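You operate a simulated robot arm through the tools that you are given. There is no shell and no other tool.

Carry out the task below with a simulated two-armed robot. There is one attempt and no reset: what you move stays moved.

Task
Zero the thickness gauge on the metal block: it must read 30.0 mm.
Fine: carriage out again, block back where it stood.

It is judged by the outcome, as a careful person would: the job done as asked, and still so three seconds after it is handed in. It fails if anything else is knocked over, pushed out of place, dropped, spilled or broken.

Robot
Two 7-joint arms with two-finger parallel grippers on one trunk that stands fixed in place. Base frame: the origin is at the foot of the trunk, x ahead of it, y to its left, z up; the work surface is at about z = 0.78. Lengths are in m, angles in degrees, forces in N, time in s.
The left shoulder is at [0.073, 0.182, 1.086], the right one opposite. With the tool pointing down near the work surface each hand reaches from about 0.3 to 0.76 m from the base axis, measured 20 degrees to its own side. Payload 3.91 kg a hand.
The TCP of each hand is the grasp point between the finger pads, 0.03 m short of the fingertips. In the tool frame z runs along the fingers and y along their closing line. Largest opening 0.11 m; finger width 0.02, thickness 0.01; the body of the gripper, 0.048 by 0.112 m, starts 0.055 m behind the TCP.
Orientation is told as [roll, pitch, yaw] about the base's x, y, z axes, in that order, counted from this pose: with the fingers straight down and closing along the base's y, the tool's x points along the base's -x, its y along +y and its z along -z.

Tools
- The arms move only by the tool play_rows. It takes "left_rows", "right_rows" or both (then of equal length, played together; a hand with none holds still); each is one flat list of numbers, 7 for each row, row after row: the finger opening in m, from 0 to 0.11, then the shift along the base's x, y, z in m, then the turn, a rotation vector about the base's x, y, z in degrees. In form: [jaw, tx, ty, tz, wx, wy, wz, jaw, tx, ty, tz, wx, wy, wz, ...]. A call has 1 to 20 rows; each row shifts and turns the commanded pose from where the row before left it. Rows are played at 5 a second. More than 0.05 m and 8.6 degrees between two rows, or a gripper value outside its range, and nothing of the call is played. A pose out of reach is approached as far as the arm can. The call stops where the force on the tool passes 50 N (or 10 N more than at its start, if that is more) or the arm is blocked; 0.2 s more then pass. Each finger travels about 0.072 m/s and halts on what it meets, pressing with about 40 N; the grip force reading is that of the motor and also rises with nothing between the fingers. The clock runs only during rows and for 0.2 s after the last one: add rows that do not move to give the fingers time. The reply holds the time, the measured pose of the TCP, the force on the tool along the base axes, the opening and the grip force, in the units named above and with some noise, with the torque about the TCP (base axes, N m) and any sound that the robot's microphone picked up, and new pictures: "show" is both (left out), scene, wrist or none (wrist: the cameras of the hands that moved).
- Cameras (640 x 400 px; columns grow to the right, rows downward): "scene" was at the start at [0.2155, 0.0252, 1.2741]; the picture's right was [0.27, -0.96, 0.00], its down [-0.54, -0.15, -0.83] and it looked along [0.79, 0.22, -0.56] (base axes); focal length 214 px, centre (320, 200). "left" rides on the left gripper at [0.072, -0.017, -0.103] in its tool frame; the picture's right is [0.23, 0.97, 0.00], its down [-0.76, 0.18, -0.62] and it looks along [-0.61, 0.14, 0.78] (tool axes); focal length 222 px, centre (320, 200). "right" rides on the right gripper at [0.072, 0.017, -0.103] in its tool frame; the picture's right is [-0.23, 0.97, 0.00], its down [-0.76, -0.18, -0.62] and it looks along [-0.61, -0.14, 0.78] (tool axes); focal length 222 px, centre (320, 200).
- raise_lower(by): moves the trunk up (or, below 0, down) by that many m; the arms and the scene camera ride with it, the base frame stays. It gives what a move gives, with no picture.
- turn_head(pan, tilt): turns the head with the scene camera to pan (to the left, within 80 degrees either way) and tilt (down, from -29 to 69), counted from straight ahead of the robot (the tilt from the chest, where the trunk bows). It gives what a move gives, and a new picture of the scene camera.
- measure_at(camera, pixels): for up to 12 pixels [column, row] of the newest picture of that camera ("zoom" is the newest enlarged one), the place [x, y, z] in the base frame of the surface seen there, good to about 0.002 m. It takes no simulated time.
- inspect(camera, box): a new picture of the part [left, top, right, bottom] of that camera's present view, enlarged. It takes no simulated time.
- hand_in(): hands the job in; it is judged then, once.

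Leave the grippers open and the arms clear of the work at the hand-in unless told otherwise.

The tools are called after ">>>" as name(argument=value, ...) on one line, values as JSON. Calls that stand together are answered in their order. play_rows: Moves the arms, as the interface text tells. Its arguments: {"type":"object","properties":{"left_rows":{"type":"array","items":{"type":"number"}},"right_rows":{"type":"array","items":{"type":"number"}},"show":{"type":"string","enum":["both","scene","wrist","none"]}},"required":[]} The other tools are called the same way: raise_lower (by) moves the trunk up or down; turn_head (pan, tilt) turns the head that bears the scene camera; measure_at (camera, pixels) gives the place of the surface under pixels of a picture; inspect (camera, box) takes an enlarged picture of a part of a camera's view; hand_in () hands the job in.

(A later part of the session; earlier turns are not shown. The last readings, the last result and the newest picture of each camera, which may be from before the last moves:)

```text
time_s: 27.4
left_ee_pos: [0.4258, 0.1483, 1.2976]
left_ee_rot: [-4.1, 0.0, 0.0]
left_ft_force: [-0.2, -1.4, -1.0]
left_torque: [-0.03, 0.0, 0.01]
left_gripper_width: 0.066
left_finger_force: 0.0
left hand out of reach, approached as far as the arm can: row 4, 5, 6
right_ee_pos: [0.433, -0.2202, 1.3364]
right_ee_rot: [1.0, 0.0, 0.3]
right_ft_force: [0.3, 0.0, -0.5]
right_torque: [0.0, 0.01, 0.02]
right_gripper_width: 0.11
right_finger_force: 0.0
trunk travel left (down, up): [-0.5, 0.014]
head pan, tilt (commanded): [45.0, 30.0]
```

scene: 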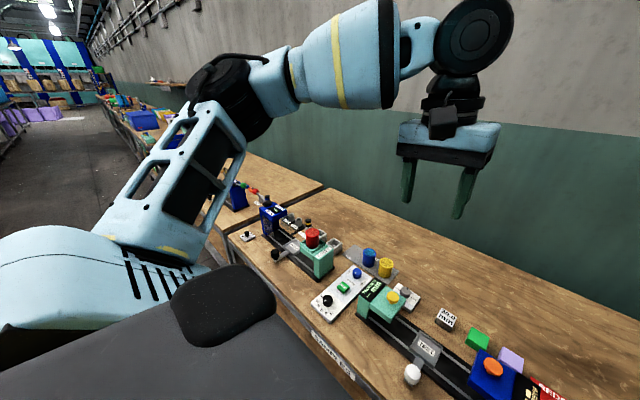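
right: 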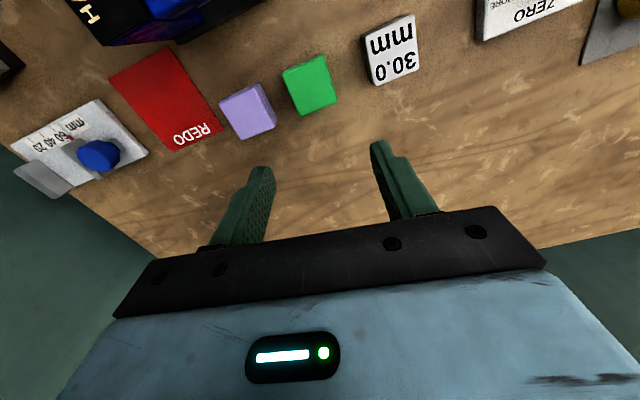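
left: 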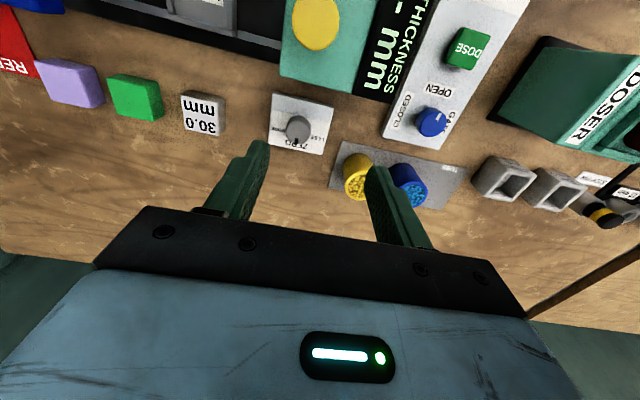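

Rows 7–8 toward −y went through without complaint at this height. I continue inward: un-roll the last 4°, go to z 1.34 and y about 0.03.

>>> play_rows(left_rows=[0.066, 0, -0.02, 0.02, 0, 0, 0, 0.066, 0, -0.02, 0.02, 4.1, 0, 0, 0.066, 0, -0.02, 0, 0, 0, 0, 0.066, 0, -0.02, 0, 0, 0, 0, 0.066, 0, -0.02, 0, 0, 0, 0, 0.066, 0, -0.02, 0, 0, 0, 0, 0.066, 0, 0, 0, 0, 0, 0], show="scene")

```text
time_s: 29.0
left_ee_pos: [0.4088, 0.1569, 1.3127]
left_ee_rot: [0.0, 0.0, 0.0]
left_ft_force: [-0.9, 1.1, 0.0]
left_torque: [-0.04, 0.02, -0.03]
left_gripper_width: 0.0664
left_finger_force: 0.1
left hand out of reach, approached as far as the arm can: row 1, 2, 3, 4, 5, 6
right_ee_pos: [0.4329, -0.2209, 1.3375]
right_ee_rot: [1.1, -0.1, 0.2]
right_ft_force: [0.8, -0.1, 0.4]
right_torque: [0.01, 0.02, 0.04]
right_gripper_width: 0.1099
right_finger_force: 0.0
trunk travel left (down, up): [-0.5, 0.014]
head pan, tilt (commanded): [45.0, 30.0]
```

scene: 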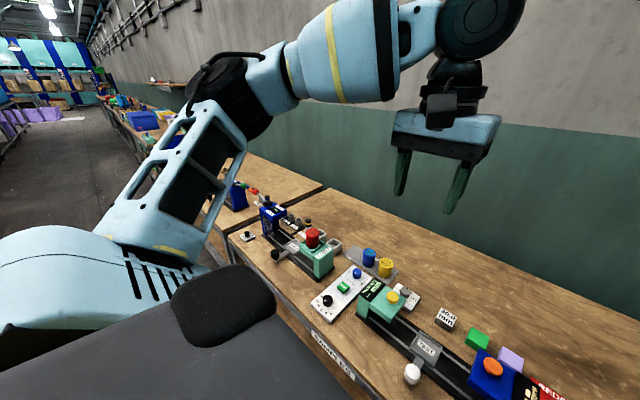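

Still limited at y 0.157. I'll measure shoulder, elbow and wrist again in this picture.

>>> measure_at(camera="scene", pixels=[[60, 270], [160, 245], [130, 220], [190, 120], [215, 85], [245, 115], [275, 80], [340, 50], [400, 45], [470, 30], [455, 85], [440, 130]])

>>> turn_head(pan=-45, tilt=20)

>>> measure_at(camera="scene", pixels=[[500, 350], [480, 290], [440, 230], [420, 170], [385, 185], [370, 155], [320, 110], [270, 95], [235, 75], [235, 120], [235, 150], [420, 150]])

```text
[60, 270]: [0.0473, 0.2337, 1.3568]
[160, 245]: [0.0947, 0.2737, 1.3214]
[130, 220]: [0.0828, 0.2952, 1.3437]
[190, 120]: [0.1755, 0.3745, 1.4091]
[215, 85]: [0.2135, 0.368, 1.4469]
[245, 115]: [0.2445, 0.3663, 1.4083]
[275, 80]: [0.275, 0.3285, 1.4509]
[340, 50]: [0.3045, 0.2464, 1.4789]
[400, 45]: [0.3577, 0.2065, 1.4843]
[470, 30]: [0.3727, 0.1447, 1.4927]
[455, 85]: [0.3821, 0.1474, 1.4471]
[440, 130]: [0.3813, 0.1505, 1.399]
```

```text
time_s: 30.7
left_ee_pos: [0.4085, 0.1563, 1.3123]
left_ee_rot: [0.0, 0.0, -0.1]
left_ft_force: [0.1, 0.7, -1.3]
left_torque: [0.0, -0.02, 0.05]
left_gripper_width: 0.0658
left_finger_force: 0.0
right_ee_pos: [0.4324, -0.2204, 1.337]
right_ee_rot: [1.1, -0.2, 0.2]
right_ft_force: [0.3, 0.8, 0.2]
right_torque: [-0.05, 0.01, -0.01]
right_gripper_width: 0.1098
right_finger_force: 0.1
trunk travel left (down, up): [-0.5, 0.014]
head pan, tilt (commanded): [-45.0, 20.0]
```

scene: 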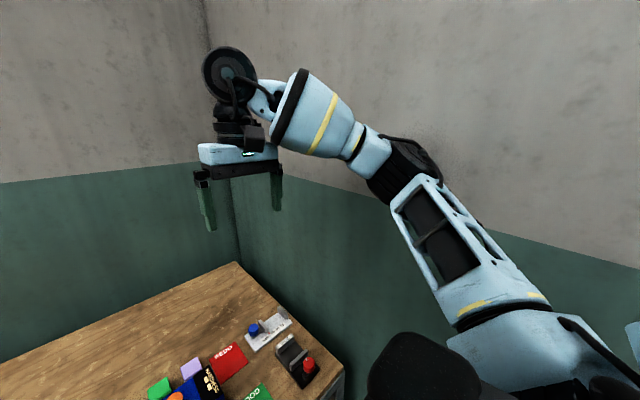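

```text
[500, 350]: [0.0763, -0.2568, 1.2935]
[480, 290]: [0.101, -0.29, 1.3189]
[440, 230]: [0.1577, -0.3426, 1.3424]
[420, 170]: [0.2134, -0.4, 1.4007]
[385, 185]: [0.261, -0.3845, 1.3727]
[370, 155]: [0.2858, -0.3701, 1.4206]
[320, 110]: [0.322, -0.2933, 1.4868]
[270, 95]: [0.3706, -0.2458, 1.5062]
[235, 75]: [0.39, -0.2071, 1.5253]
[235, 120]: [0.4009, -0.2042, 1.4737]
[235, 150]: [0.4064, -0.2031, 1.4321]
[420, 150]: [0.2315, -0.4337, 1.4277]
```

The right arm mirrors the left but reached further with its elbow lower/inward. I'll try getting the left elbow down: back out to y 0.24, rise to z 1.45, then come inward up there.

>>> play_rows(left_rows=[0.066, 0, 0.04, 0.02, 0, 0, 0, 0.066, 0, 0.04, 0.03, 0, 0, 0, 0.066, 0, 0.01, 0.045, 0, 0, 0, 0.066, 0, 0, 0.045, 0, 0, 0, 0.066, 0, -0.02, 0, 0, 0, 0, 0.066, 0, -0.03, 0, 0, 0, 0, 0.066, 0, -0.03, 0, 0, 0, 0, 0.066, 0, -0.03, 0, 0, 0, 0, 0.066, 0, -0.03, 0, 0, 0, 0, 0.066, 0, -0.03, 0, 0, 0, 0, 0.066, 0, 0, 0, 0, 0, 0], show="none")

```text
time_s: 33.1
left_ee_pos: [0.3528, 0.1614, 1.3952]
left_ee_rot: [-0.3, -0.1, 0.2]
left_ft_force: [-0.1, 1.2, -0.7]
left_torque: [0.01, 0.02, 0.02]
left_gripper_width: 0.0661
left_finger_force: 0.0
left hand out of reach, approached as far as the arm can: row 4, 5, 6, 7, 8, 9, 10
right_ee_pos: [0.4321, -0.2216, 1.3385]
right_ee_rot: [1.1, -0.1, 0.2]
right_ft_force: [1.0, -0.6, -0.7]
right_torque: [0.02, 0.01, -0.02]
right_gripper_width: 0.1101
right_finger_force: 0.1
trunk travel left (down, up): [-0.5, 0.014]
head pan, tilt (commanded): [-45.0, 20.0]
```

Still limited, also upward. I'll move the left hand back out, and put the right hand at its starting place (relative to the trunk) to see what its elbow does there.

>>> play_rows(left_rows=[0.066, 0.02, 0.04, -0.02, 0, 0, 0, 0.066, 0.02, 0.04, -0.02, 0, 0, 0, 0.066, 0.02, 0.04, -0.02, 0, 0, 0, 0.066, 0.02, 0.04, 0, 0, 0, 0, 0.066, 0, 0, 0, 0, 0, 0, 0.066, 0, 0, 0, 0, 0, 0], right_rows=[0.11, 0, 0.04, 0, 0, 0, 0, 0.11, 0, 0.04, 0, 0, 0, 0, 0.11, 0, 0.04, 0, 0, 0, 0, 0.11, 0, 0.04, 0, 0, 0, 0, 0.11, 0, 0.035, 0, 0, 0, 0, 0.11, 0, 0, 0, 0, 0, 0], show="scene")

```text
time_s: 34.5
left_ee_pos: [0.4343, 0.3236, 1.3381]
left_ee_rot: [-0.1, 0.1, 0.0]
left_ft_force: [0.2, 0.1, 0.6]
left_torque: [0.02, 0.01, 0.03]
left_gripper_width: 0.0661
left_finger_force: 0.0
right_ee_pos: [0.4353, -0.0258, 1.3355]
right_ee_rot: [1.1, -0.1, 0.2]
right_ft_force: [0.2, 0.5, 0.0]
right_torque: [0.03, 0.03, 0.0]
right_gripper_width: 0.1097
right_finger_force: 0.1
trunk travel left (down, up): [-0.5, 0.014]
head pan, tilt (commanded): [-45.0, 20.0]
```

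scene: 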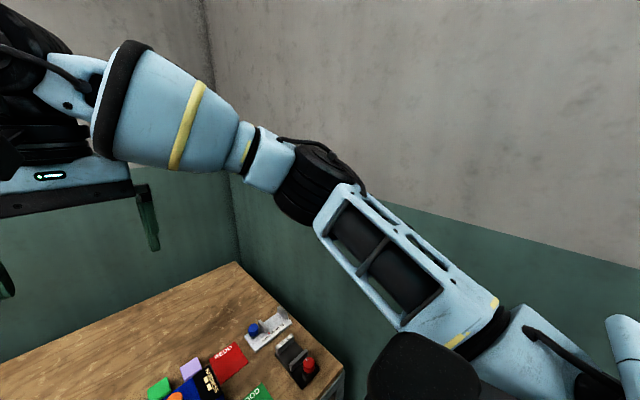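

The right hand got to y −0.026 freely. I measure its arm points here.

>>> measure_at(camera="scene", pixels=[[500, 360], [470, 320], [400, 270], [345, 200], [310, 190], [290, 180], [270, 160], [220, 140], [160, 110], [80, 90], [40, 60], [330, 175]])

>>> turn_head(pan=45, tilt=20)

```text
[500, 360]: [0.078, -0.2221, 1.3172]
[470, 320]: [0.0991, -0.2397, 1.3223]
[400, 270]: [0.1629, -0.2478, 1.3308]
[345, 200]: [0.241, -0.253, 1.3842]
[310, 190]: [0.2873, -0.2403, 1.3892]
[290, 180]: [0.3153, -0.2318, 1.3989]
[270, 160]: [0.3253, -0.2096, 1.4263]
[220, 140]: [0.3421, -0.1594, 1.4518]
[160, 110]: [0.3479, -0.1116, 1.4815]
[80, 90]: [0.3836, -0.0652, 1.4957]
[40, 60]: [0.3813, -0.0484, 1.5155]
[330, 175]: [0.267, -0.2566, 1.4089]
```

```text
time_s: 36.1
left_ee_pos: [0.4344, 0.3239, 1.3367]
left_ee_rot: [0.0, -0.1, 0.0]
left_ft_force: [-0.2, 0.5, 0.2]
left_torque: [0.01, 0.01, 0.01]
left_gripper_width: 0.066
left_finger_force: 0.0
right_ee_pos: [0.4345, -0.0256, 1.336]
right_ee_rot: [1.0, 0.0, 0.3]
right_ft_force: [-0.3, 0.1, -0.2]
right_torque: [0.0, -0.03, 0.01]
right_gripper_width: 0.1099
right_finger_force: 0.2
trunk travel left (down, up): [-0.5, 0.014]
head pan, tilt (commanded): [45.0, 20.0]
```

scene: 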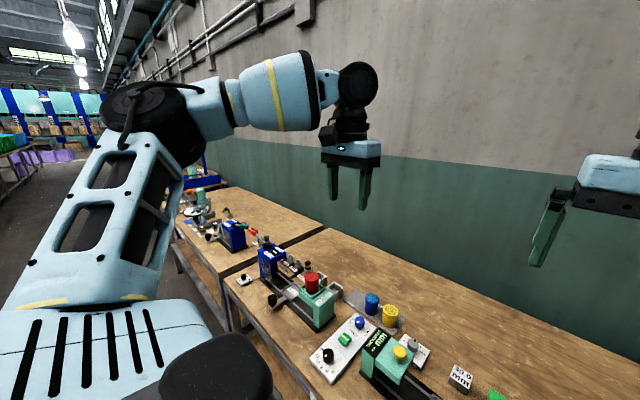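

Now I measure the left arm in the same way; its upper arm seems much steeper.

>>> measure_at(camera="scene", pixels=[[60, 350], [40, 300], [140, 296], [75, 230], [120, 140], [145, 105], [180, 130], [205, 100], [275, 85], [325, 90], [357, 85], [350, 120]])

```text
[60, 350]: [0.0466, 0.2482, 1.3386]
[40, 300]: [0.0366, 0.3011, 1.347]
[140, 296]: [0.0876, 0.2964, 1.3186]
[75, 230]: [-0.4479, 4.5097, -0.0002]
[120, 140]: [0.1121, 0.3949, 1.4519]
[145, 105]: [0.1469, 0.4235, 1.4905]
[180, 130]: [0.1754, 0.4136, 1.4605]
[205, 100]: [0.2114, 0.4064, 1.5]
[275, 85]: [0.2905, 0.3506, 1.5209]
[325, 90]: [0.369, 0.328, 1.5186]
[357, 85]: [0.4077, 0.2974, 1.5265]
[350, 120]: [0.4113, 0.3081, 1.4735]
```

All left-hand limits fall on one curve of y against distance from the shoulder axis, so its upper arm is stuck about 40° outward; the right arm can bring its upper arm fully straight. Moving the shoulders forward would help both, and the trunk bows forward as it goes down. I'll lower it back by 0.15 and check.

>>> raise_lower(by=-0.15)

>>> turn_head(pan=0, tilt=40)

```text
time_s: 37.9
left_ee_pos: [0.4346, 0.3216, 1.1866]
left_ee_rot: [0.0, -0.2, 0.0]
left_ft_force: [-0.7, 0.0, 0.4]
left_torque: [-0.01, 0.01, 0.05]
left_gripper_width: 0.0659
left_finger_force: 0.0
right_ee_pos: [0.4323, -0.0258, 1.1881]
right_ee_rot: [1.1, -0.3, 0.2]
right_ft_force: [0.3, -0.2, 0.4]
right_torque: [0.01, -0.01, -0.02]
right_gripper_width: 0.1099
right_finger_force: 0.2
trunk travel left (down, up): [-0.35, 0.164]
head pan, tilt (commanded): [45.0, 20.0]
```

```text
time_s: 39.0
left_ee_pos: [0.4335, 0.3217, 1.1868]
left_ee_rot: [0.0, 0.0, 0.0]
left_ft_force: [-0.8, 0.3, -0.5]
left_torque: [-0.01, -0.01, 0.02]
left_gripper_width: 0.066
left_finger_force: 0.1
right_ee_pos: [0.4322, -0.0251, 1.188]
right_ee_rot: [1.2, -0.2, 0.2]
right_ft_force: [0.4, 0.3, -0.2]
right_torque: [-0.01, -0.01, 0.02]
right_gripper_width: 0.1099
right_finger_force: 0.1
trunk travel left (down, up): [-0.35, 0.164]
head pan, tilt (commanded): [0.0, 40.0]
```

scene: 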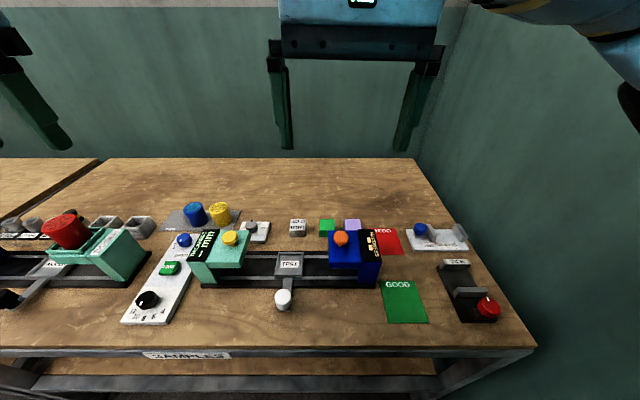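

Arms rode back down. I'll lower the trunk a further 0.12 (hands will be about z 1.07, still clear) to see how much the shoulders come forward.

>>> raise_lower(by=-0.12)

>>> turn_head(pan=0, tilt=40)

>>> measure_at(camera="scene", pixels=[[320, 200], [320, 300]])

```text
time_s: 40.5
left_ee_pos: [0.4325, 0.3226, 1.0663]
left_ee_rot: [0.0, -0.2, -0.1]
left_ft_force: [-0.7, 0.2, 0.2]
left_torque: [-0.01, -0.04, 0.01]
left_gripper_width: 0.066
left_finger_force: 0.0
right_ee_pos: [0.4312, -0.0252, 1.0683]
right_ee_rot: [1.1, -0.3, 0.2]
right_ft_force: [0.0, 0.5, 0.2]
right_torque: [0.01, -0.01, -0.01]
right_gripper_width: 0.1099
right_finger_force: 0.1
trunk travel left (down, up): [-0.23, 0.284]
head pan, tilt (commanded): [0.0, 40.0]
```

```text
time_s: 41.1
left_ee_pos: [0.4333, 0.3221, 1.0655]
left_ee_rot: [0.0, -0.1, 0.0]
left_ft_force: [0.1, -0.3, -0.4]
left_torque: [-0.03, -0.02, -0.01]
left_gripper_width: 0.0659
left_finger_force: 0.1
right_ee_pos: [0.4331, -0.026, 1.0659]
right_ee_rot: [1.1, -0.1, 0.2]
right_ft_force: [0.7, 0.0, 0.9]
right_torque: [-0.01, 0.01, 0.03]
right_gripper_width: 0.11
right_finger_force: 0.1
trunk travel left (down, up): [-0.23, 0.284]
head pan, tilt (commanded): [0.0, 40.0]
```

scene: 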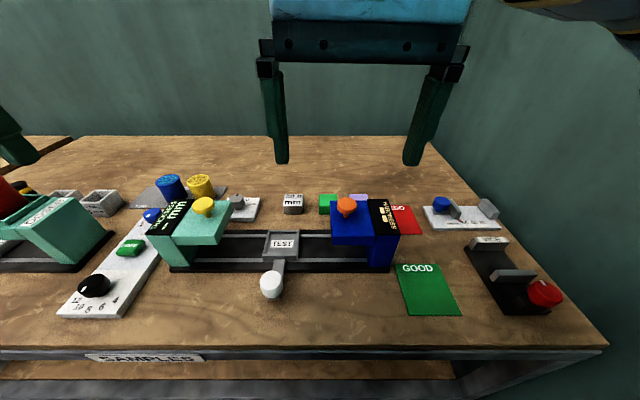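

```text
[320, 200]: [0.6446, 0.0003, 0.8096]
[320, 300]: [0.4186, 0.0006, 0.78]
```

I'll measure a few more pixels down the centre column to work out how the camera (and so the chest) has moved.

>>> measure_at(camera="scene", pixels=[[245, 170], [320, 180], [320, 290], [320, 310], [320, 325], [320, 335]])

```text
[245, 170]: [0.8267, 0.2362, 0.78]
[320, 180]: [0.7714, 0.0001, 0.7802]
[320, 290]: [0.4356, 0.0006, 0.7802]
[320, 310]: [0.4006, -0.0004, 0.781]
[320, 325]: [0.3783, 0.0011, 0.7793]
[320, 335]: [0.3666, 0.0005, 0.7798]
```

The chest moved about 3 cm forward and 12 cm down without pitching, which helps. Now I turn the right hand's yaw to +90° (fingers closing along x), so it may hold the block off-centre in y, while moving forward at z about 1.05.

>>> play_rows(right_rows=[0.066, 0.01, 0, 0, -1.1, 0, 8, 0.066, 0.01, 0, 0, 0, 0, 8, 0.066, 0.01, 0, 0, 0, 0, 8, 0.066, 0.01, 0, 0, 0, 0, 8, 0.066, 0.01, 0, 0, 0, 0, 8, 0.066, 0.01, 0, 0, 0, 0, 8, 0.066, 0.01, 0, 0, 0, 0, 8, 0.066, 0.01, 0, 0, 0, 0, 8, 0.066, 0.01, 0, 0, 0, 0, 8, 0.066, 0.01, 0, 0, 0, 0, 8, 0.066, 0.01, 0, 0, 0, 0, 8, 0.066, 0, 0, 0, 0, 0, 2, 0.066, 0, 0, 0, 0, 0, 0], show="both")

```text
time_s: 43.9
left_ee_pos: [0.4341, 0.322, 1.0662]
left_ee_rot: [0.0, 0.0, 0.0]
left_ft_force: [0.4, 0.0, -0.2]
left_torque: [-0.04, 0.01, -0.02]
left_gripper_width: 0.066
left_finger_force: 0.1
right_ee_pos: [0.4038, -0.0105, 1.0173]
right_ee_rot: [0.2, -0.1, 90.1]
right_ft_force: [0.5, -0.3, -0.4]
right_torque: [-0.03, -0.01, -0.01]
right_gripper_width: 0.0662
right_finger_force: 0.0
right hand out of reach, approached as far as the arm can: row 8, 9, 10, 11, 12
trunk travel left (down, up): [-0.23, 0.284]
head pan, tilt (commanded): [0.0, 40.0]
```

scene: 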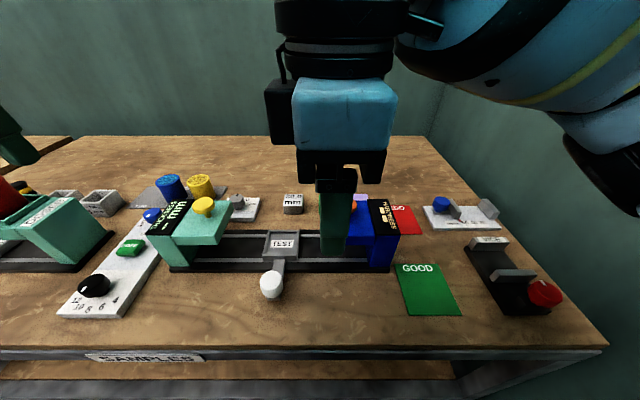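
right: 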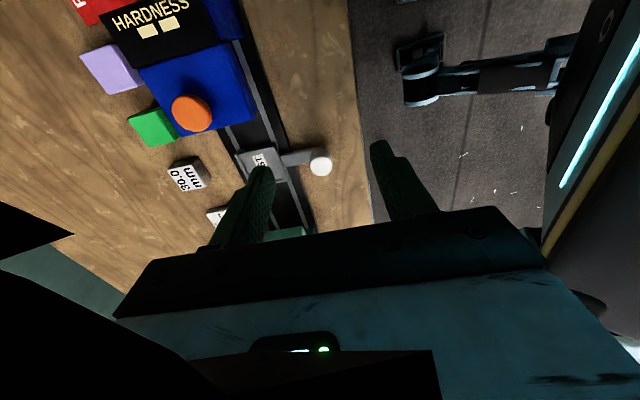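

Yaw +90° runs into the wrist limit (position fell back to x 0.40). I turn back and try −90° instead, keeping the hand high.

>>> play_rows(right_rows=[0.066, 0, 0, 0.01, 0, 0, -8, 0.066, 0, 0, 0.01, 0, 0, -8, 0.066, 0, 0, 0.01, 0, 0, -8, 0.066, 0, 0, 0.01, 0, 0, -8, 0.066, 0.01, 0, 0.01, 0, 0, -8, 0.066, 0.01, 0, 0, 0, 0, -8, 0.066, 0.01, 0, 0, 0, 0, -8, 0.066, 0.01, 0, 0, 0, 0, -8, 0.066, 0.01, 0, 0, 0, 0, -8, 0.066, 0.01, 0, 0, 0, 0, -8, 0.066, 0.01, 0, 0, 0, 0, -8, 0.066, 0.01, 0, 0, 0, 0, -8, 0.066, 0.01, 0, 0, 0, 0, -8, 0.066, 0.01, 0, 0, 0, 0, -8, 0.066, 0, 0, 0, 0, 0, -8, 0.066, 0, 0, 0, 0, 0, -8, 0.066, 0, 0, 0, 0, 0, -8, 0.066, 0, 0, 0, 0, 0, -8, 0.066, 0, 0, 0, 0, 0, -8, 0.066, 0, 0, 0, 0, 0, -8], show="scene")

```text
time_s: 48.1
left_ee_pos: [0.4335, 0.3213, 1.0663]
left_ee_rot: [0.0, 0.0, 0.1]
left_ft_force: [0.2, -0.4, -0.4]
left_torque: [-0.02, 0.01, -0.01]
left_gripper_width: 0.066
left_finger_force: 0.1
right_ee_pos: [0.5053, -0.0102, 1.0675]
right_ee_rot: [0.0, 0.0, -70.0]
right_ft_force: [0.0, -0.3, 0.4]
right_torque: [0.01, 0.02, 0.01]
right_gripper_width: 0.066
right_finger_force: 0.2
trunk travel left (down, up): [-0.23, 0.284]
head pan, tilt (commanded): [0.0, 40.0]
```

scene: 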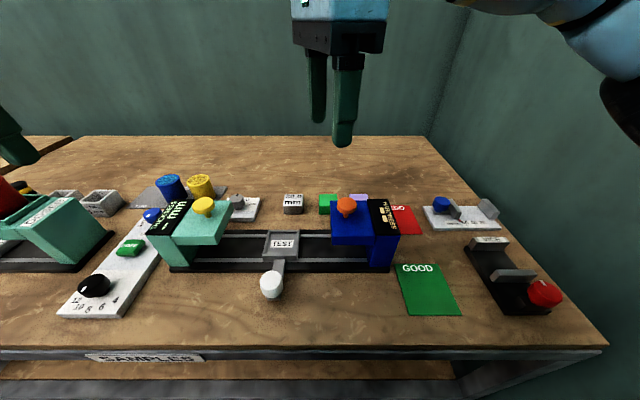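

Yaw −70° is fine. I finish to −90° and move forward in small steps toward above the block (0.651, 0.055, 0.95).

>>> play_rows(right_rows=[0.066, 0.02, 0, 0, 0, 0, -7, 0.066, 0.02, 0, -0.01, 0, 0, -7, 0.066, 0.02, 0.005, -0.01, 0, 0, -6, 0.066, 0.02, 0.01, -0.01, 0, 0, 0, 0.066, 0.02, 0.01, -0.02, 0, 0, 0, 0.066, 0.02, 0.01, -0.02, 0, 0, 0, 0.066, 0.015, 0.01, -0.02, 0, 0, 0, 0.066, 0.01, 0.01, -0.02, 0, 0, 0, 0.066, 0, 0.01, 0, 0, 0, 0, 0.066, 0, 0, 0, 0, 0, 0], show="both")

```text
time_s: 50.5
left_ee_pos: [0.4339, 0.3215, 1.0655]
left_ee_rot: [0.0, 0.0, 0.0]
left_ft_force: [1.0, -0.3, 0.0]
left_torque: [-0.01, 0.02, -0.03]
left_gripper_width: 0.0659
left_finger_force: 0.1
right_ee_pos: [0.6647, -0.0238, 0.9864]
right_ee_rot: [1.4, 2.6, -95.9]
right_ft_force: [0.1, -0.5, -0.5]
right_torque: [0.01, -0.01, 0.03]
right_gripper_width: 0.0659
right_finger_force: 0.0
right hand out of reach, approached as far as the arm can: row 7, 8, 9
trunk travel left (down, up): [-0.23, 0.284]
head pan, tilt (commanded): [0.0, 40.0]
stopped in row 10 (right hand): the arm was blocked; the commanded pose is now the measured one
```

scene: 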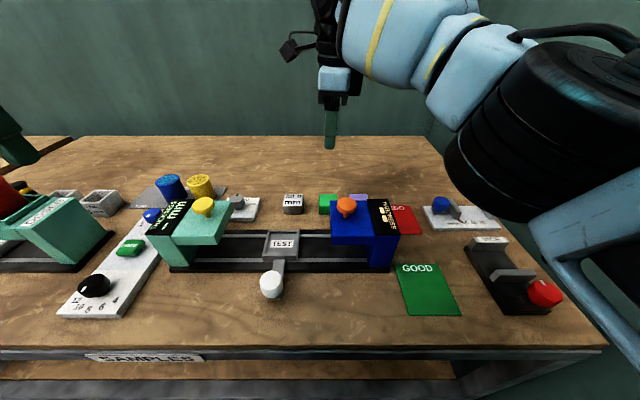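
right: 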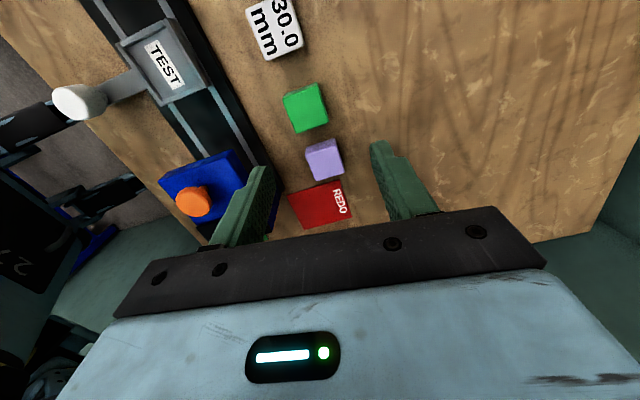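

The arm was blocked at (0.665, −0.024, 0.986), where the hand is high above the shoulder and effectively far. Lower down the reach inward is better. I back off, set yaw −90°, add a tilt of 15° about x (fingers toward +y; pads still flush with the block's x faces), descend to z 0.90 and then go +y.

>>> play_rows(right_rows=[0.066, -0.02, -0.01, 0, 0, 1.4, 5.9, 0.066, 0, -0.01, -0.025, 6, 0, 0, 0.066, 0, 0, -0.03, 6.4, 0, 0, 0.066, 0, 0, -0.03, 0, 0, 0, 0.066, 0.003, 0.02, 0, 0, 0, 0, 0.066, 0.003, 0.02, 0, 0, 0, 0, 0.066, 0, 0.02, 0, 0, 0, 0, 0.066, 0, 0.02, 0, 0, 0, 0, 0.066, 0, 0, 0, 0, 0, 0], show="both")

```text
time_s: 52.5
left_ee_pos: [0.4338, 0.3228, 1.066]
left_ee_rot: [0.0, 0.0, 0.0]
left_ft_force: [0.4, -0.1, 0.0]
left_torque: [0.05, 0.0, -0.03]
left_gripper_width: 0.0659
left_finger_force: 0.1
right_ee_pos: [0.6497, 0.0381, 0.9009]
right_ee_rot: [0.0, 14.7, -90.0]
right_ft_force: [0.1, 0.5, -0.7]
right_torque: [0.0, -0.03, 0.0]
right_gripper_width: 0.066
right_finger_force: 0.1
trunk travel left (down, up): [-0.23, 0.284]
head pan, tilt (commanded): [0.0, 40.0]
```

scene: 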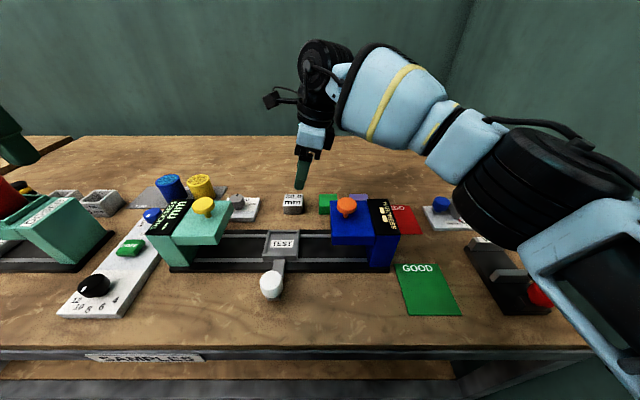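
right: 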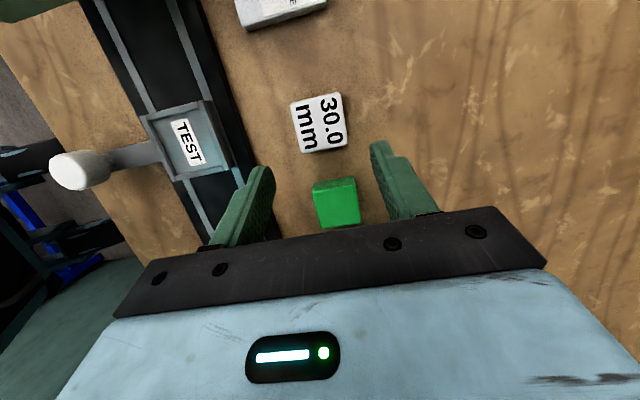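

That works: (0.650, 0.038, 0.901) with tilt 14.7° and no complaint. I check the right elbow's height over the bench, and the block's pose in the wrist picture.

>>> measure_at(camera="scene", pixels=[[480, 225], [510, 245], [530, 200], [560, 160], [420, 140], [540, 250], [600, 250], [293, 204]])

>>> inspect(camera="right", box=[260, 70, 380, 170])

>>> measure_at(camera="right", pixels=[[318, 122], [294, 102], [338, 96], [345, 142], [303, 150], [185, 142], [192, 105], [160, 125], [225, 165], [180, 175]])

```text
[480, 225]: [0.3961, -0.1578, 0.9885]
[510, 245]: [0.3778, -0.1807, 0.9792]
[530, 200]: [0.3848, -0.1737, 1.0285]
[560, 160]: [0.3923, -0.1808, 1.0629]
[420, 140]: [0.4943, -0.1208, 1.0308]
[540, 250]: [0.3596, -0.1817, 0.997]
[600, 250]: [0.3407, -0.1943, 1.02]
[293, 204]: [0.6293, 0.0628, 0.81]
```

```text
4.00 times, centred on (320, 120) of right
```

zoom: 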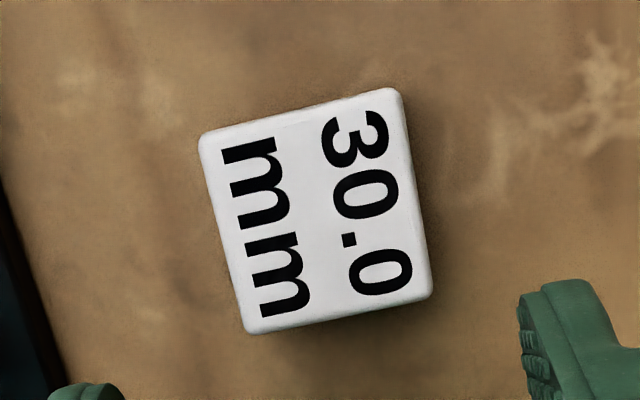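

```text
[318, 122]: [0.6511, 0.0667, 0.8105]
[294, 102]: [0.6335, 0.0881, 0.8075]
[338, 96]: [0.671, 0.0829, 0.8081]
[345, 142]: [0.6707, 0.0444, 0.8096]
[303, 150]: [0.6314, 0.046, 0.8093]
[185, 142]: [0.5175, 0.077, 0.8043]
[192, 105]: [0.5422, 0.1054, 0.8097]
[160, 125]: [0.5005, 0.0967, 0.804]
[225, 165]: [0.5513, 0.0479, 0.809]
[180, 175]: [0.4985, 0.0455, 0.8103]
```

I measure the block's corners precisely in the zoomed picture, to record its original pose.

>>> measure_at(camera="zoom", pixels=[[210, 140], [390, 100], [422, 287], [250, 322], [300, 118], [408, 195], [335, 306], [230, 230], [320, 210]])

```text
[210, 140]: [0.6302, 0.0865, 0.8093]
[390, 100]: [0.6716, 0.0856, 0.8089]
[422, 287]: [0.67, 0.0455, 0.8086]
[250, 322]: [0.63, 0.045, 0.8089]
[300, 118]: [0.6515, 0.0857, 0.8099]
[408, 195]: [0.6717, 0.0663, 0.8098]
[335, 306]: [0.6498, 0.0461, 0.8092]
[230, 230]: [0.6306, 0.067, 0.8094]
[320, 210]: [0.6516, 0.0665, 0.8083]
```

The block is square to the base, centre (0.6505, 0.0657), about 0.043 wide, top 0.81. I go over it (TCP y 0.061 because the tips lie 0.008 further on) and descend to TCP z 0.823, jaw 0.066.

>>> play_rows(right_rows=[0.066, 0.0008, 0.0229, 0, 0, 0, 0, 0.066, 0, 0, -0.026, 0, 0, 0, 0.066, 0, 0, -0.026, 0, 0, 0, 0.066, 0, 0, -0.0259, 0, 0, 0, 0.066, 0, 0, 0, 0, 0, 0], show="both")

```text
time_s: 53.7
left_ee_pos: [0.4348, 0.3215, 1.0655]
left_ee_rot: [0.0, 0.0, -0.1]
left_ft_force: [-0.4, 1.1, 1.0]
left_torque: [0.0, 0.0, 0.0]
left_gripper_width: 0.0662
left_finger_force: 0.0
right_ee_pos: [0.6499, 0.0625, 0.8246]
right_ee_rot: [0.1, 14.9, -89.9]
right_ft_force: [-0.1, 0.9, -0.7]
right_torque: [0.02, 0.02, 0.01]
right_gripper_width: 0.066
right_finger_force: 0.1
trunk travel left (down, up): [-0.23, 0.284]
head pan, tilt (commanded): [0.0, 40.0]
```

scene: 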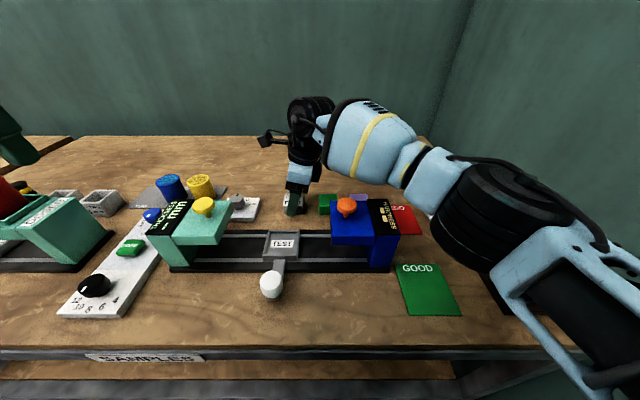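
right: 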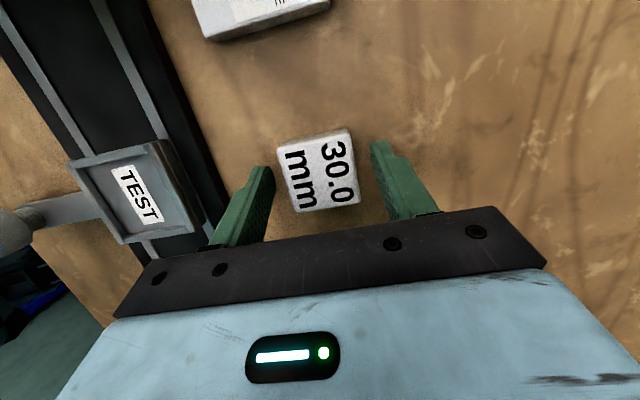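

The block is between the fingers. I check the elbow's clearance and then close the jaw.

>>> measure_at(camera="scene", pixels=[[450, 240], [470, 265], [490, 275], [530, 290], [430, 215]])

>>> play_rows(right_rows=[0.05, 0, 0, 0, 0, 0, 0, 0.045, 0, 0, 0, 0, 0, 0, 0.035, 0, 0, 0, 0, 0, 0, 0.03, 0, 0, 0, 0, 0, 0, 0.03, 0, 0, 0, 0, 0, 0], show="wrist")

```text
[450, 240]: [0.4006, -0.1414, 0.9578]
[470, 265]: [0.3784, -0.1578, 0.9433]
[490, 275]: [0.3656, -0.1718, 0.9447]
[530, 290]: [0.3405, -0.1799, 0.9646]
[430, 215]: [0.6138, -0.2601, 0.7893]
```

```text
time_s: 54.9
left_ee_pos: [0.434, 0.3227, 1.0666]
left_ee_rot: [0.0, 0.1, -0.1]
left_ft_force: [-0.7, -0.3, 1.0]
left_torque: [0.0, 0.03, -0.03]
left_gripper_width: 0.0662
left_finger_force: 0.0
right_ee_pos: [0.6499, 0.0625, 0.8235]
right_ee_rot: [0.1, 14.7, -89.8]
right_ft_force: [-0.4, 0.1, 0.4]
right_torque: [-0.03, -0.01, -0.02]
right_gripper_width: 0.0452
right_finger_force: 40.1
trunk travel left (down, up): [-0.23, 0.284]
head pan, tilt (commanded): [0.0, 40.0]
```

right: 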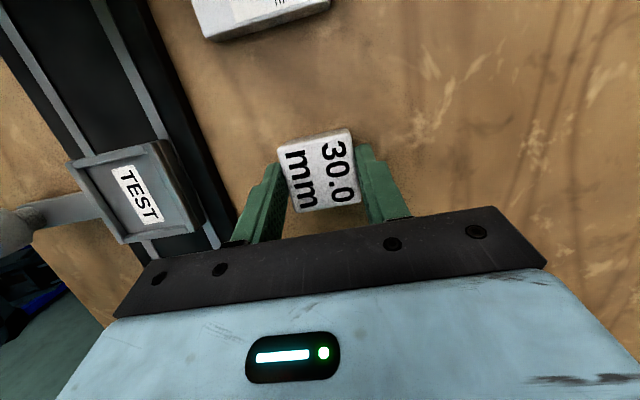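

Gripped: opening 0.0452 at 40 N; the grasp pose for the original place is TCP (0.6499, 0.0625, 0.8235). I lift 6 cm and carry the block over the tray (centre about (0.5195, 0.0756)).

>>> play_rows(right_rows=[0.03, 0, 0, 0.02, 0, 0, 0, 0.03, 0, 0, 0.02, 0, 0, 0, 0.03, 0, 0, 0.02, 0, 0, 0, 0.03, -0.03, 0.002, 0, 0, 0, 0, 0.03, -0.03, 0.002, 0, 0, 0, 0, 0.03, -0.03, 0.002, 0, 0, 0, 0, 0.03, -0.03, 0.002, 0, 0, 0, 0, 0.03, -0.011, 0.0019, 0, 0, 0, 0, 0.03, 0, 0, 0, 0, 0, 0], show="both")

```text
time_s: 56.9
left_ee_pos: [0.4342, 0.3224, 1.0663]
left_ee_rot: [0.0, 0.0, 0.1]
left_ft_force: [0.1, -0.3, 0.3]
left_torque: [0.04, 0.0, -0.01]
left_gripper_width: 0.0661
left_finger_force: 0.1
right_ee_pos: [0.5198, 0.0718, 0.8826]
right_ee_rot: [-0.1, 14.7, -89.8]
right_ft_force: [0.5, 0.0, -1.2]
right_torque: [0.0, 0.0, 0.01]
right_gripper_width: 0.0455
right_finger_force: 40.3
trunk travel left (down, up): [-0.23, 0.284]
head pan, tilt (commanded): [0.0, 40.0]
```

scene: 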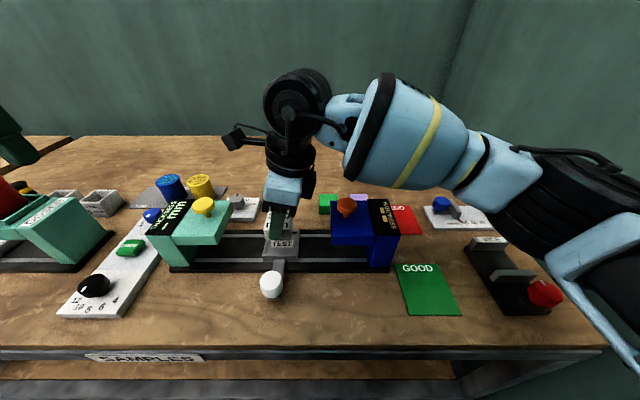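
right: 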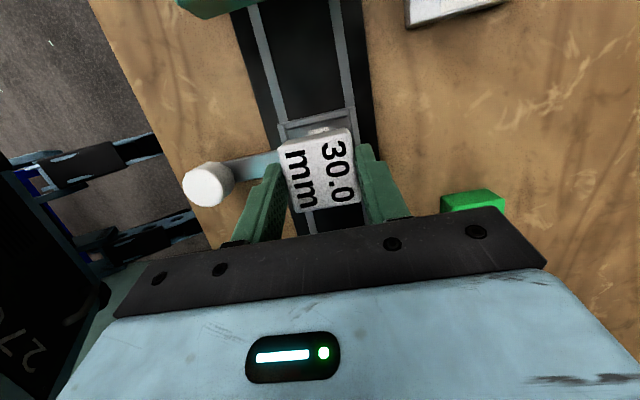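

Block centre now about (0.5204, 0.0750). I shift by a millimetre and descend toward the tray floor, watching the vertical force.

>>> play_rows(right_rows=[0.03, -0.0008, 0.0006, -0.012, 0, 0, 0, 0.03, 0, 0, -0.012, 0, 0, 0, 0.03, 0, 0, -0.006, 0, 0, 0, 0.03, 0, 0, -0.003, 0, 0, 0, 0.03, 0, 0, 0, 0, 0, 0], show="both")

```text
time_s: 58.1
left_ee_pos: [0.4338, 0.3213, 1.0659]
left_ee_rot: [0.1, 0.0, 0.0]
left_ft_force: [-0.4, 0.9, 0.3]
left_torque: [0.02, 0.0, 0.02]
left_gripper_width: 0.066
left_finger_force: 0.0
right_ee_pos: [0.5179, 0.0728, 0.8505]
right_ee_rot: [0.0, 14.8, -89.9]
right_ft_force: [0.4, -0.6, -1.9]
right_torque: [-0.01, 0.03, 0.0]
right_gripper_width: 0.0455
right_finger_force: 39.5
trunk travel left (down, up): [-0.23, 0.284]
head pan, tilt (commanded): [0.0, 40.0]
```

scene: 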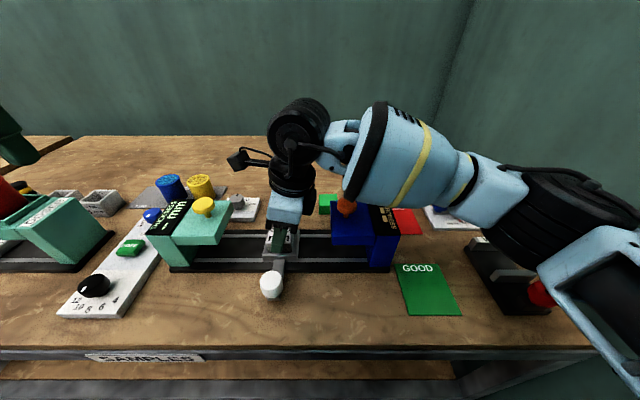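
right: 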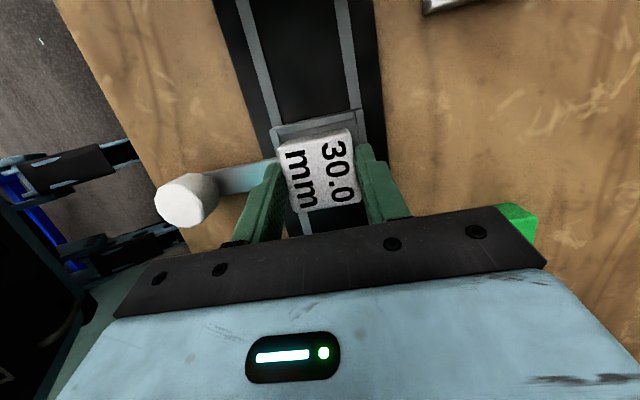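

No contact yet (force −1.9 N). I zoom in to check the block's alignment in the tray and the forearm's clearance above the orange button.

>>> inspect(camera="right", box=[230, 90, 400, 240])

>>> inspect(camera="scene", box=[230, 190, 400, 300])

>>> measure_at(camera="scene", pixels=[[350, 190], [370, 197], [400, 200], [345, 209], [310, 185], [440, 215], [480, 250]])

```text
2.67 times, centred on (315, 165) of right
```

zoom: 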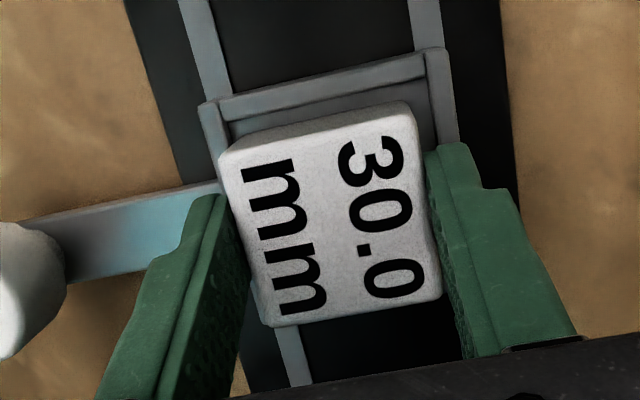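

```text
3.64 times, centred on (315, 245) of scene
```

zoom: 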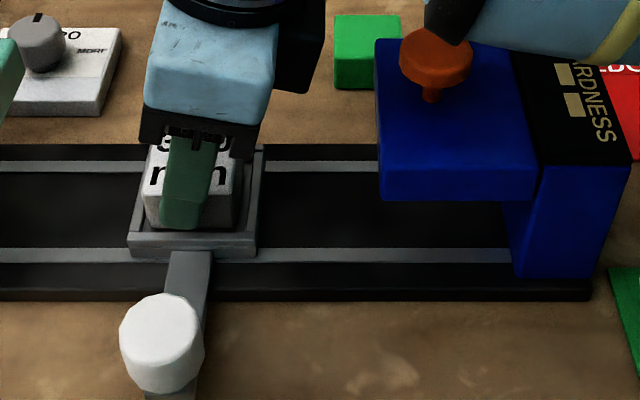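

```text
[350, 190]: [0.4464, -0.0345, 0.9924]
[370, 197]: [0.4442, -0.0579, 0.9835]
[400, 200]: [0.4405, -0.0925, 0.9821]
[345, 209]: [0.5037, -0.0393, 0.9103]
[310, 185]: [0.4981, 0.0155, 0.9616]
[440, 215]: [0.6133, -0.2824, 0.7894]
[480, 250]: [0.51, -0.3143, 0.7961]
```

The block sits squarely inside the tray's rim and the forearm clears the button by 7 cm. I lower in small steps until touch.

>>> play_rows(right_rows=[0.03, 0, 0, -0.0015, 0, 0, 0, 0.03, 0, 0, -0.0015, 0, 0, 0, 0.03, 0, 0, 0, 0, 0, 0], show="none")

```text
time_s: 58.9
left_ee_pos: [0.4341, 0.3218, 1.0659]
left_ee_rot: [0.0, 0.0, 0.0]
left_ft_force: [-0.6, -0.7, 0.9]
left_torque: [-0.04, 0.02, 0.01]
left_gripper_width: 0.0659
left_finger_force: 0.0
right_ee_pos: [0.518, 0.072, 0.8471]
right_ee_rot: [0.1, 14.8, -89.8]
right_ft_force: [1.0, -0.4, 5.6]
right_torque: [-0.16, 0.08, -0.02]
right_gripper_width: 0.0454
right_finger_force: 39.8
trunk travel left (down, up): [-0.23, 0.284]
head pan, tilt (commanded): [0.0, 40.0]
```

Touched (+5.6 N). I release by opening to 0.066 and then rise 6 cm.

>>> play_rows(right_rows=[0.05, 0, 0, 0, 0, 0, 0, 0.06, 0, 0, 0, 0, 0, 0, 0.066, 0, 0, 0, 0, 0, 0, 0.066, 0, 0, 0.02, 0, 0, 0, 0.066, 0, 0, 0.03, 0, 0, 0, 0.066, 0, 0, 0.03, 0, 0, 0, 0.066, 0, 0, 0, 0, 0, 0], show="both")

```text
time_s: 60.5
left_ee_pos: [0.4346, 0.3211, 1.0668]
left_ee_rot: [0.0, -0.1, 0.1]
left_ft_force: [-0.6, 0.0, -0.5]
left_torque: [-0.03, 0.0, 0.0]
left_gripper_width: 0.066
left_finger_force: 0.0
right_ee_pos: [0.5182, 0.0729, 0.9273]
right_ee_rot: [-0.1, 14.6, -89.8]
right_ft_force: [-0.1, 0.4, -0.5]
right_torque: [0.01, 0.03, 0.02]
right_gripper_width: 0.066
right_finger_force: 0.1
trunk travel left (down, up): [-0.23, 0.284]
head pan, tilt (commanded): [0.0, 40.0]
```

scene: 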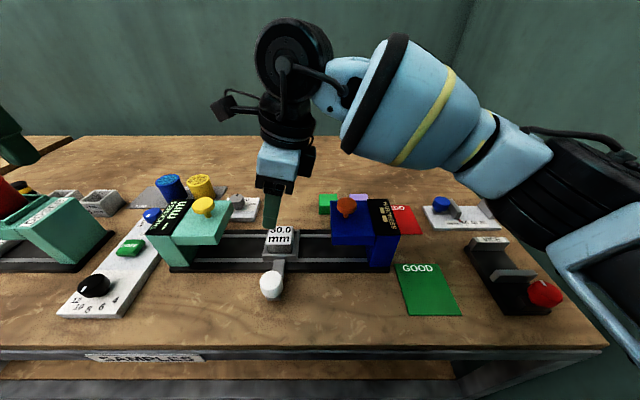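
right: 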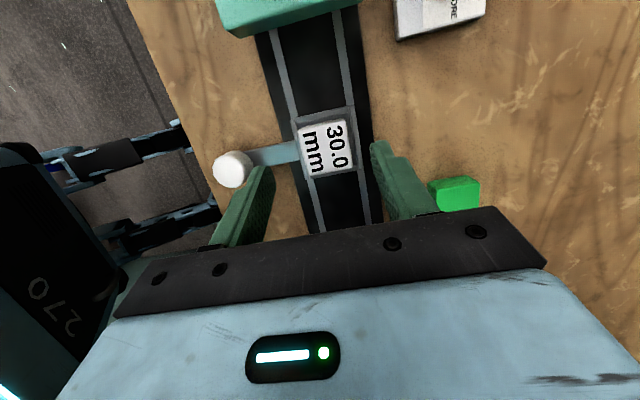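

The block sits in the tray. Next, with closed right fingers I'll push the white knob (at about (0.421, 0.0755), z to 0.842) toward +y. First I move beside it on the −y side and descend.

>>> play_rows(right_rows=[0.05, -0.0324, -0.0143, 0, 0, 0, 0, 0.03, -0.0324, -0.0143, 0, 0, 0, 0, 0.01, -0.0324, -0.0143, 0, 0, 0, 0, 0, 0, 0, -0.03, 0, 0, 0, 0, 0, 0, -0.03, 0, 0, 0, 0, 0, 0, -0.025, 0, 0, 0, 0, 0, 0, 0, 0, 0, 0], show="both")

```text
time_s: 62.1
left_ee_pos: [0.4343, 0.3221, 1.0664]
left_ee_rot: [0.0, 0.0, 0.0]
left_ft_force: [0.1, 0.5, 0.7]
left_torque: [0.03, 0.0, -0.01]
left_gripper_width: 0.066
left_finger_force: 0.1
right_ee_pos: [0.4224, 0.0296, 0.8405]
right_ee_rot: [0.0, 14.6, -89.8]
right_ft_force: [-0.2, 0.1, 0.4]
right_torque: [0.02, 0.01, 0.0]
right_gripper_width: 0.0
right_finger_force: 37.4
trunk travel left (down, up): [-0.23, 0.284]
head pan, tilt (commanded): [0.0, 40.0]
```

scene: 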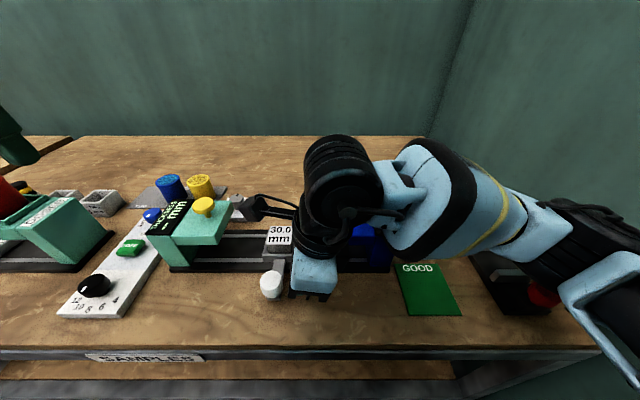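
right: 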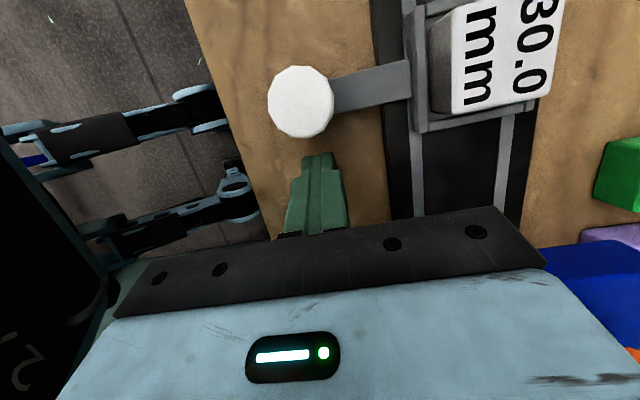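

The closed fingertips are just below the knob in the picture. I measure knob and tip to check the alignment in x.

>>> measure_at(camera="right", pixels=[[300, 100], [270, 100], [330, 100], [318, 165], [318, 157], [300, 70], [302, 130]])

```text
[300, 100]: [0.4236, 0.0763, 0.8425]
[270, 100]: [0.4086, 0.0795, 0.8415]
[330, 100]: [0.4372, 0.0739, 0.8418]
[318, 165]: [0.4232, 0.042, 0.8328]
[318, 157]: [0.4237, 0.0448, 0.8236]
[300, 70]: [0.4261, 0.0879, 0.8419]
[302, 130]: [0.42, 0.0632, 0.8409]
```

Aligned in x (knob centre 0.423, 0.0757; tip 0.4235). I push slowly toward +y by 0.12.

>>> play_rows(right_rows=[0, 0, 0.01, 0, 0, 0, 0, 0, 0, 0.01, 0, 0, 0, 0, 0, 0, 0.01, 0, 0, 0, 0, 0, 0, 0.01, 0, 0, 0, 0, 0, 0, 0.01, 0, 0, 0, 0, 0, 0, 0.01, 0, 0, 0, 0, 0, 0, 0.01, 0, 0, 0, 0, 0, 0, 0.01, 0, 0, 0, 0, 0, 0, 0.01, 0, 0, 0, 0, 0, 0, 0.01, 0, 0, 0, 0, 0, 0, 0.01, 0, 0, 0, 0, 0, 0, 0.01, 0, 0, 0, 0, 0, 0, 0, 0, 0, 0, 0], show="both")

```text
time_s: 64.9
left_ee_pos: [0.4333, 0.3212, 1.0661]
left_ee_rot: [0.0, 0.0, 0.0]
left_ft_force: [0.1, 0.0, 0.0]
left_torque: [-0.01, 0.01, 0.02]
left_gripper_width: 0.0661
left_finger_force: 0.1
right_ee_pos: [0.4205, 0.1488, 0.8408]
right_ee_rot: [0.0, 14.7, -89.8]
right_ft_force: [0.8, -0.6, -0.6]
right_torque: [0.0, 0.0, 0.0]
right_gripper_width: 0.0
right_finger_force: 37.6
trunk travel left (down, up): [-0.23, 0.284]
head pan, tilt (commanded): [0.0, 40.0]
```

scene: 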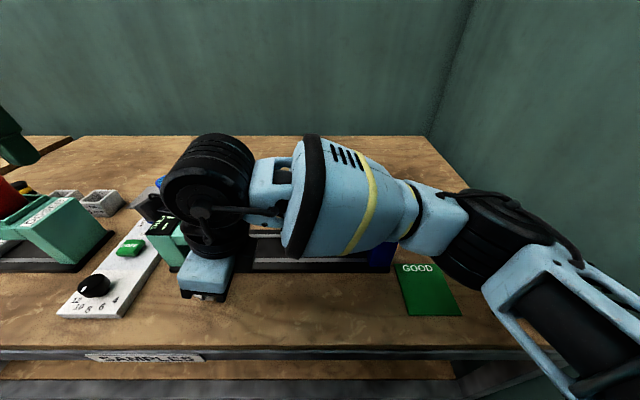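
right: 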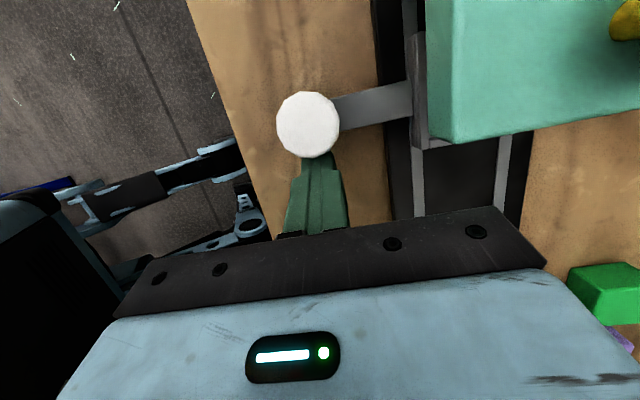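

The carriage is moving under the head. I measure the knob's present place.

>>> measure_at(camera="right", pixels=[[308, 125], [280, 125], [338, 125], [308, 97], [308, 150], [640, 20], [440, 60], [630, 110]])

```text
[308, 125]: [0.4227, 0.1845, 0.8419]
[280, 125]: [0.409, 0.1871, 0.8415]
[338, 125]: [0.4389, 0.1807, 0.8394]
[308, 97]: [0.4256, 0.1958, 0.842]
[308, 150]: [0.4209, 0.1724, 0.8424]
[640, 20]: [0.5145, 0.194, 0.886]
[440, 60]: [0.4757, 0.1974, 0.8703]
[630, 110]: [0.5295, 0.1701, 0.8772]
```

Knob at y 0.184. The button is at 0.194; I push on in small steps, watching for a stop.

>>> play_rows(right_rows=[0, 0, 0.003, 0, 0, 0, 0, 0, 0, 0.003, 0, 0, 0, 0, 0, 0, 0.003, 0, 0, 0, 0, 0, 0, 0.002, 0, 0, 0, 0, 0, 0, 0, 0, 0, 0, 0], show="wrist")

```text
time_s: 66.1
left_ee_pos: [0.4337, 0.3229, 1.0659]
left_ee_rot: [0.0, 0.0, 0.0]
left_ft_force: [0.8, 0.5, 0.1]
left_torque: [0.02, 0.0, -0.02]
left_gripper_width: 0.0661
left_finger_force: 0.0
right_ee_pos: [0.4219, 0.1612, 0.8436]
right_ee_rot: [0.0, 14.7, -89.9]
right_ft_force: [-0.3, 0.1, -1.2]
right_torque: [-0.02, 0.01, 0.0]
right_gripper_width: 0.0
right_finger_force: 38.0
trunk travel left (down, up): [-0.23, 0.284]
head pan, tilt (commanded): [0.0, 40.0]
```

right: 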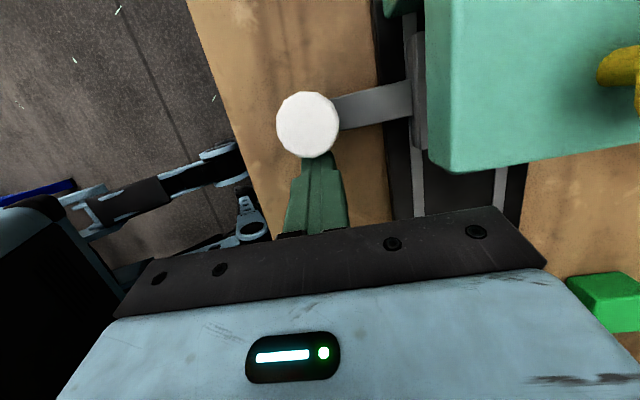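

>>> measure_at(camera="right", pixels=[[308, 125], [308, 97], [308, 150], [612, 65], [625, 55], [640, 80], [420, 90], [418, 130]])

```text
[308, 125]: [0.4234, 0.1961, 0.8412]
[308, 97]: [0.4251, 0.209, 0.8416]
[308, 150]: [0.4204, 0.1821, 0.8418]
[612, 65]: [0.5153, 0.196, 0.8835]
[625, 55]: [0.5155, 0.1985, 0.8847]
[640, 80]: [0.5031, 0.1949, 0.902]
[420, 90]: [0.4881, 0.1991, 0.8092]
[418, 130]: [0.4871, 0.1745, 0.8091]
```

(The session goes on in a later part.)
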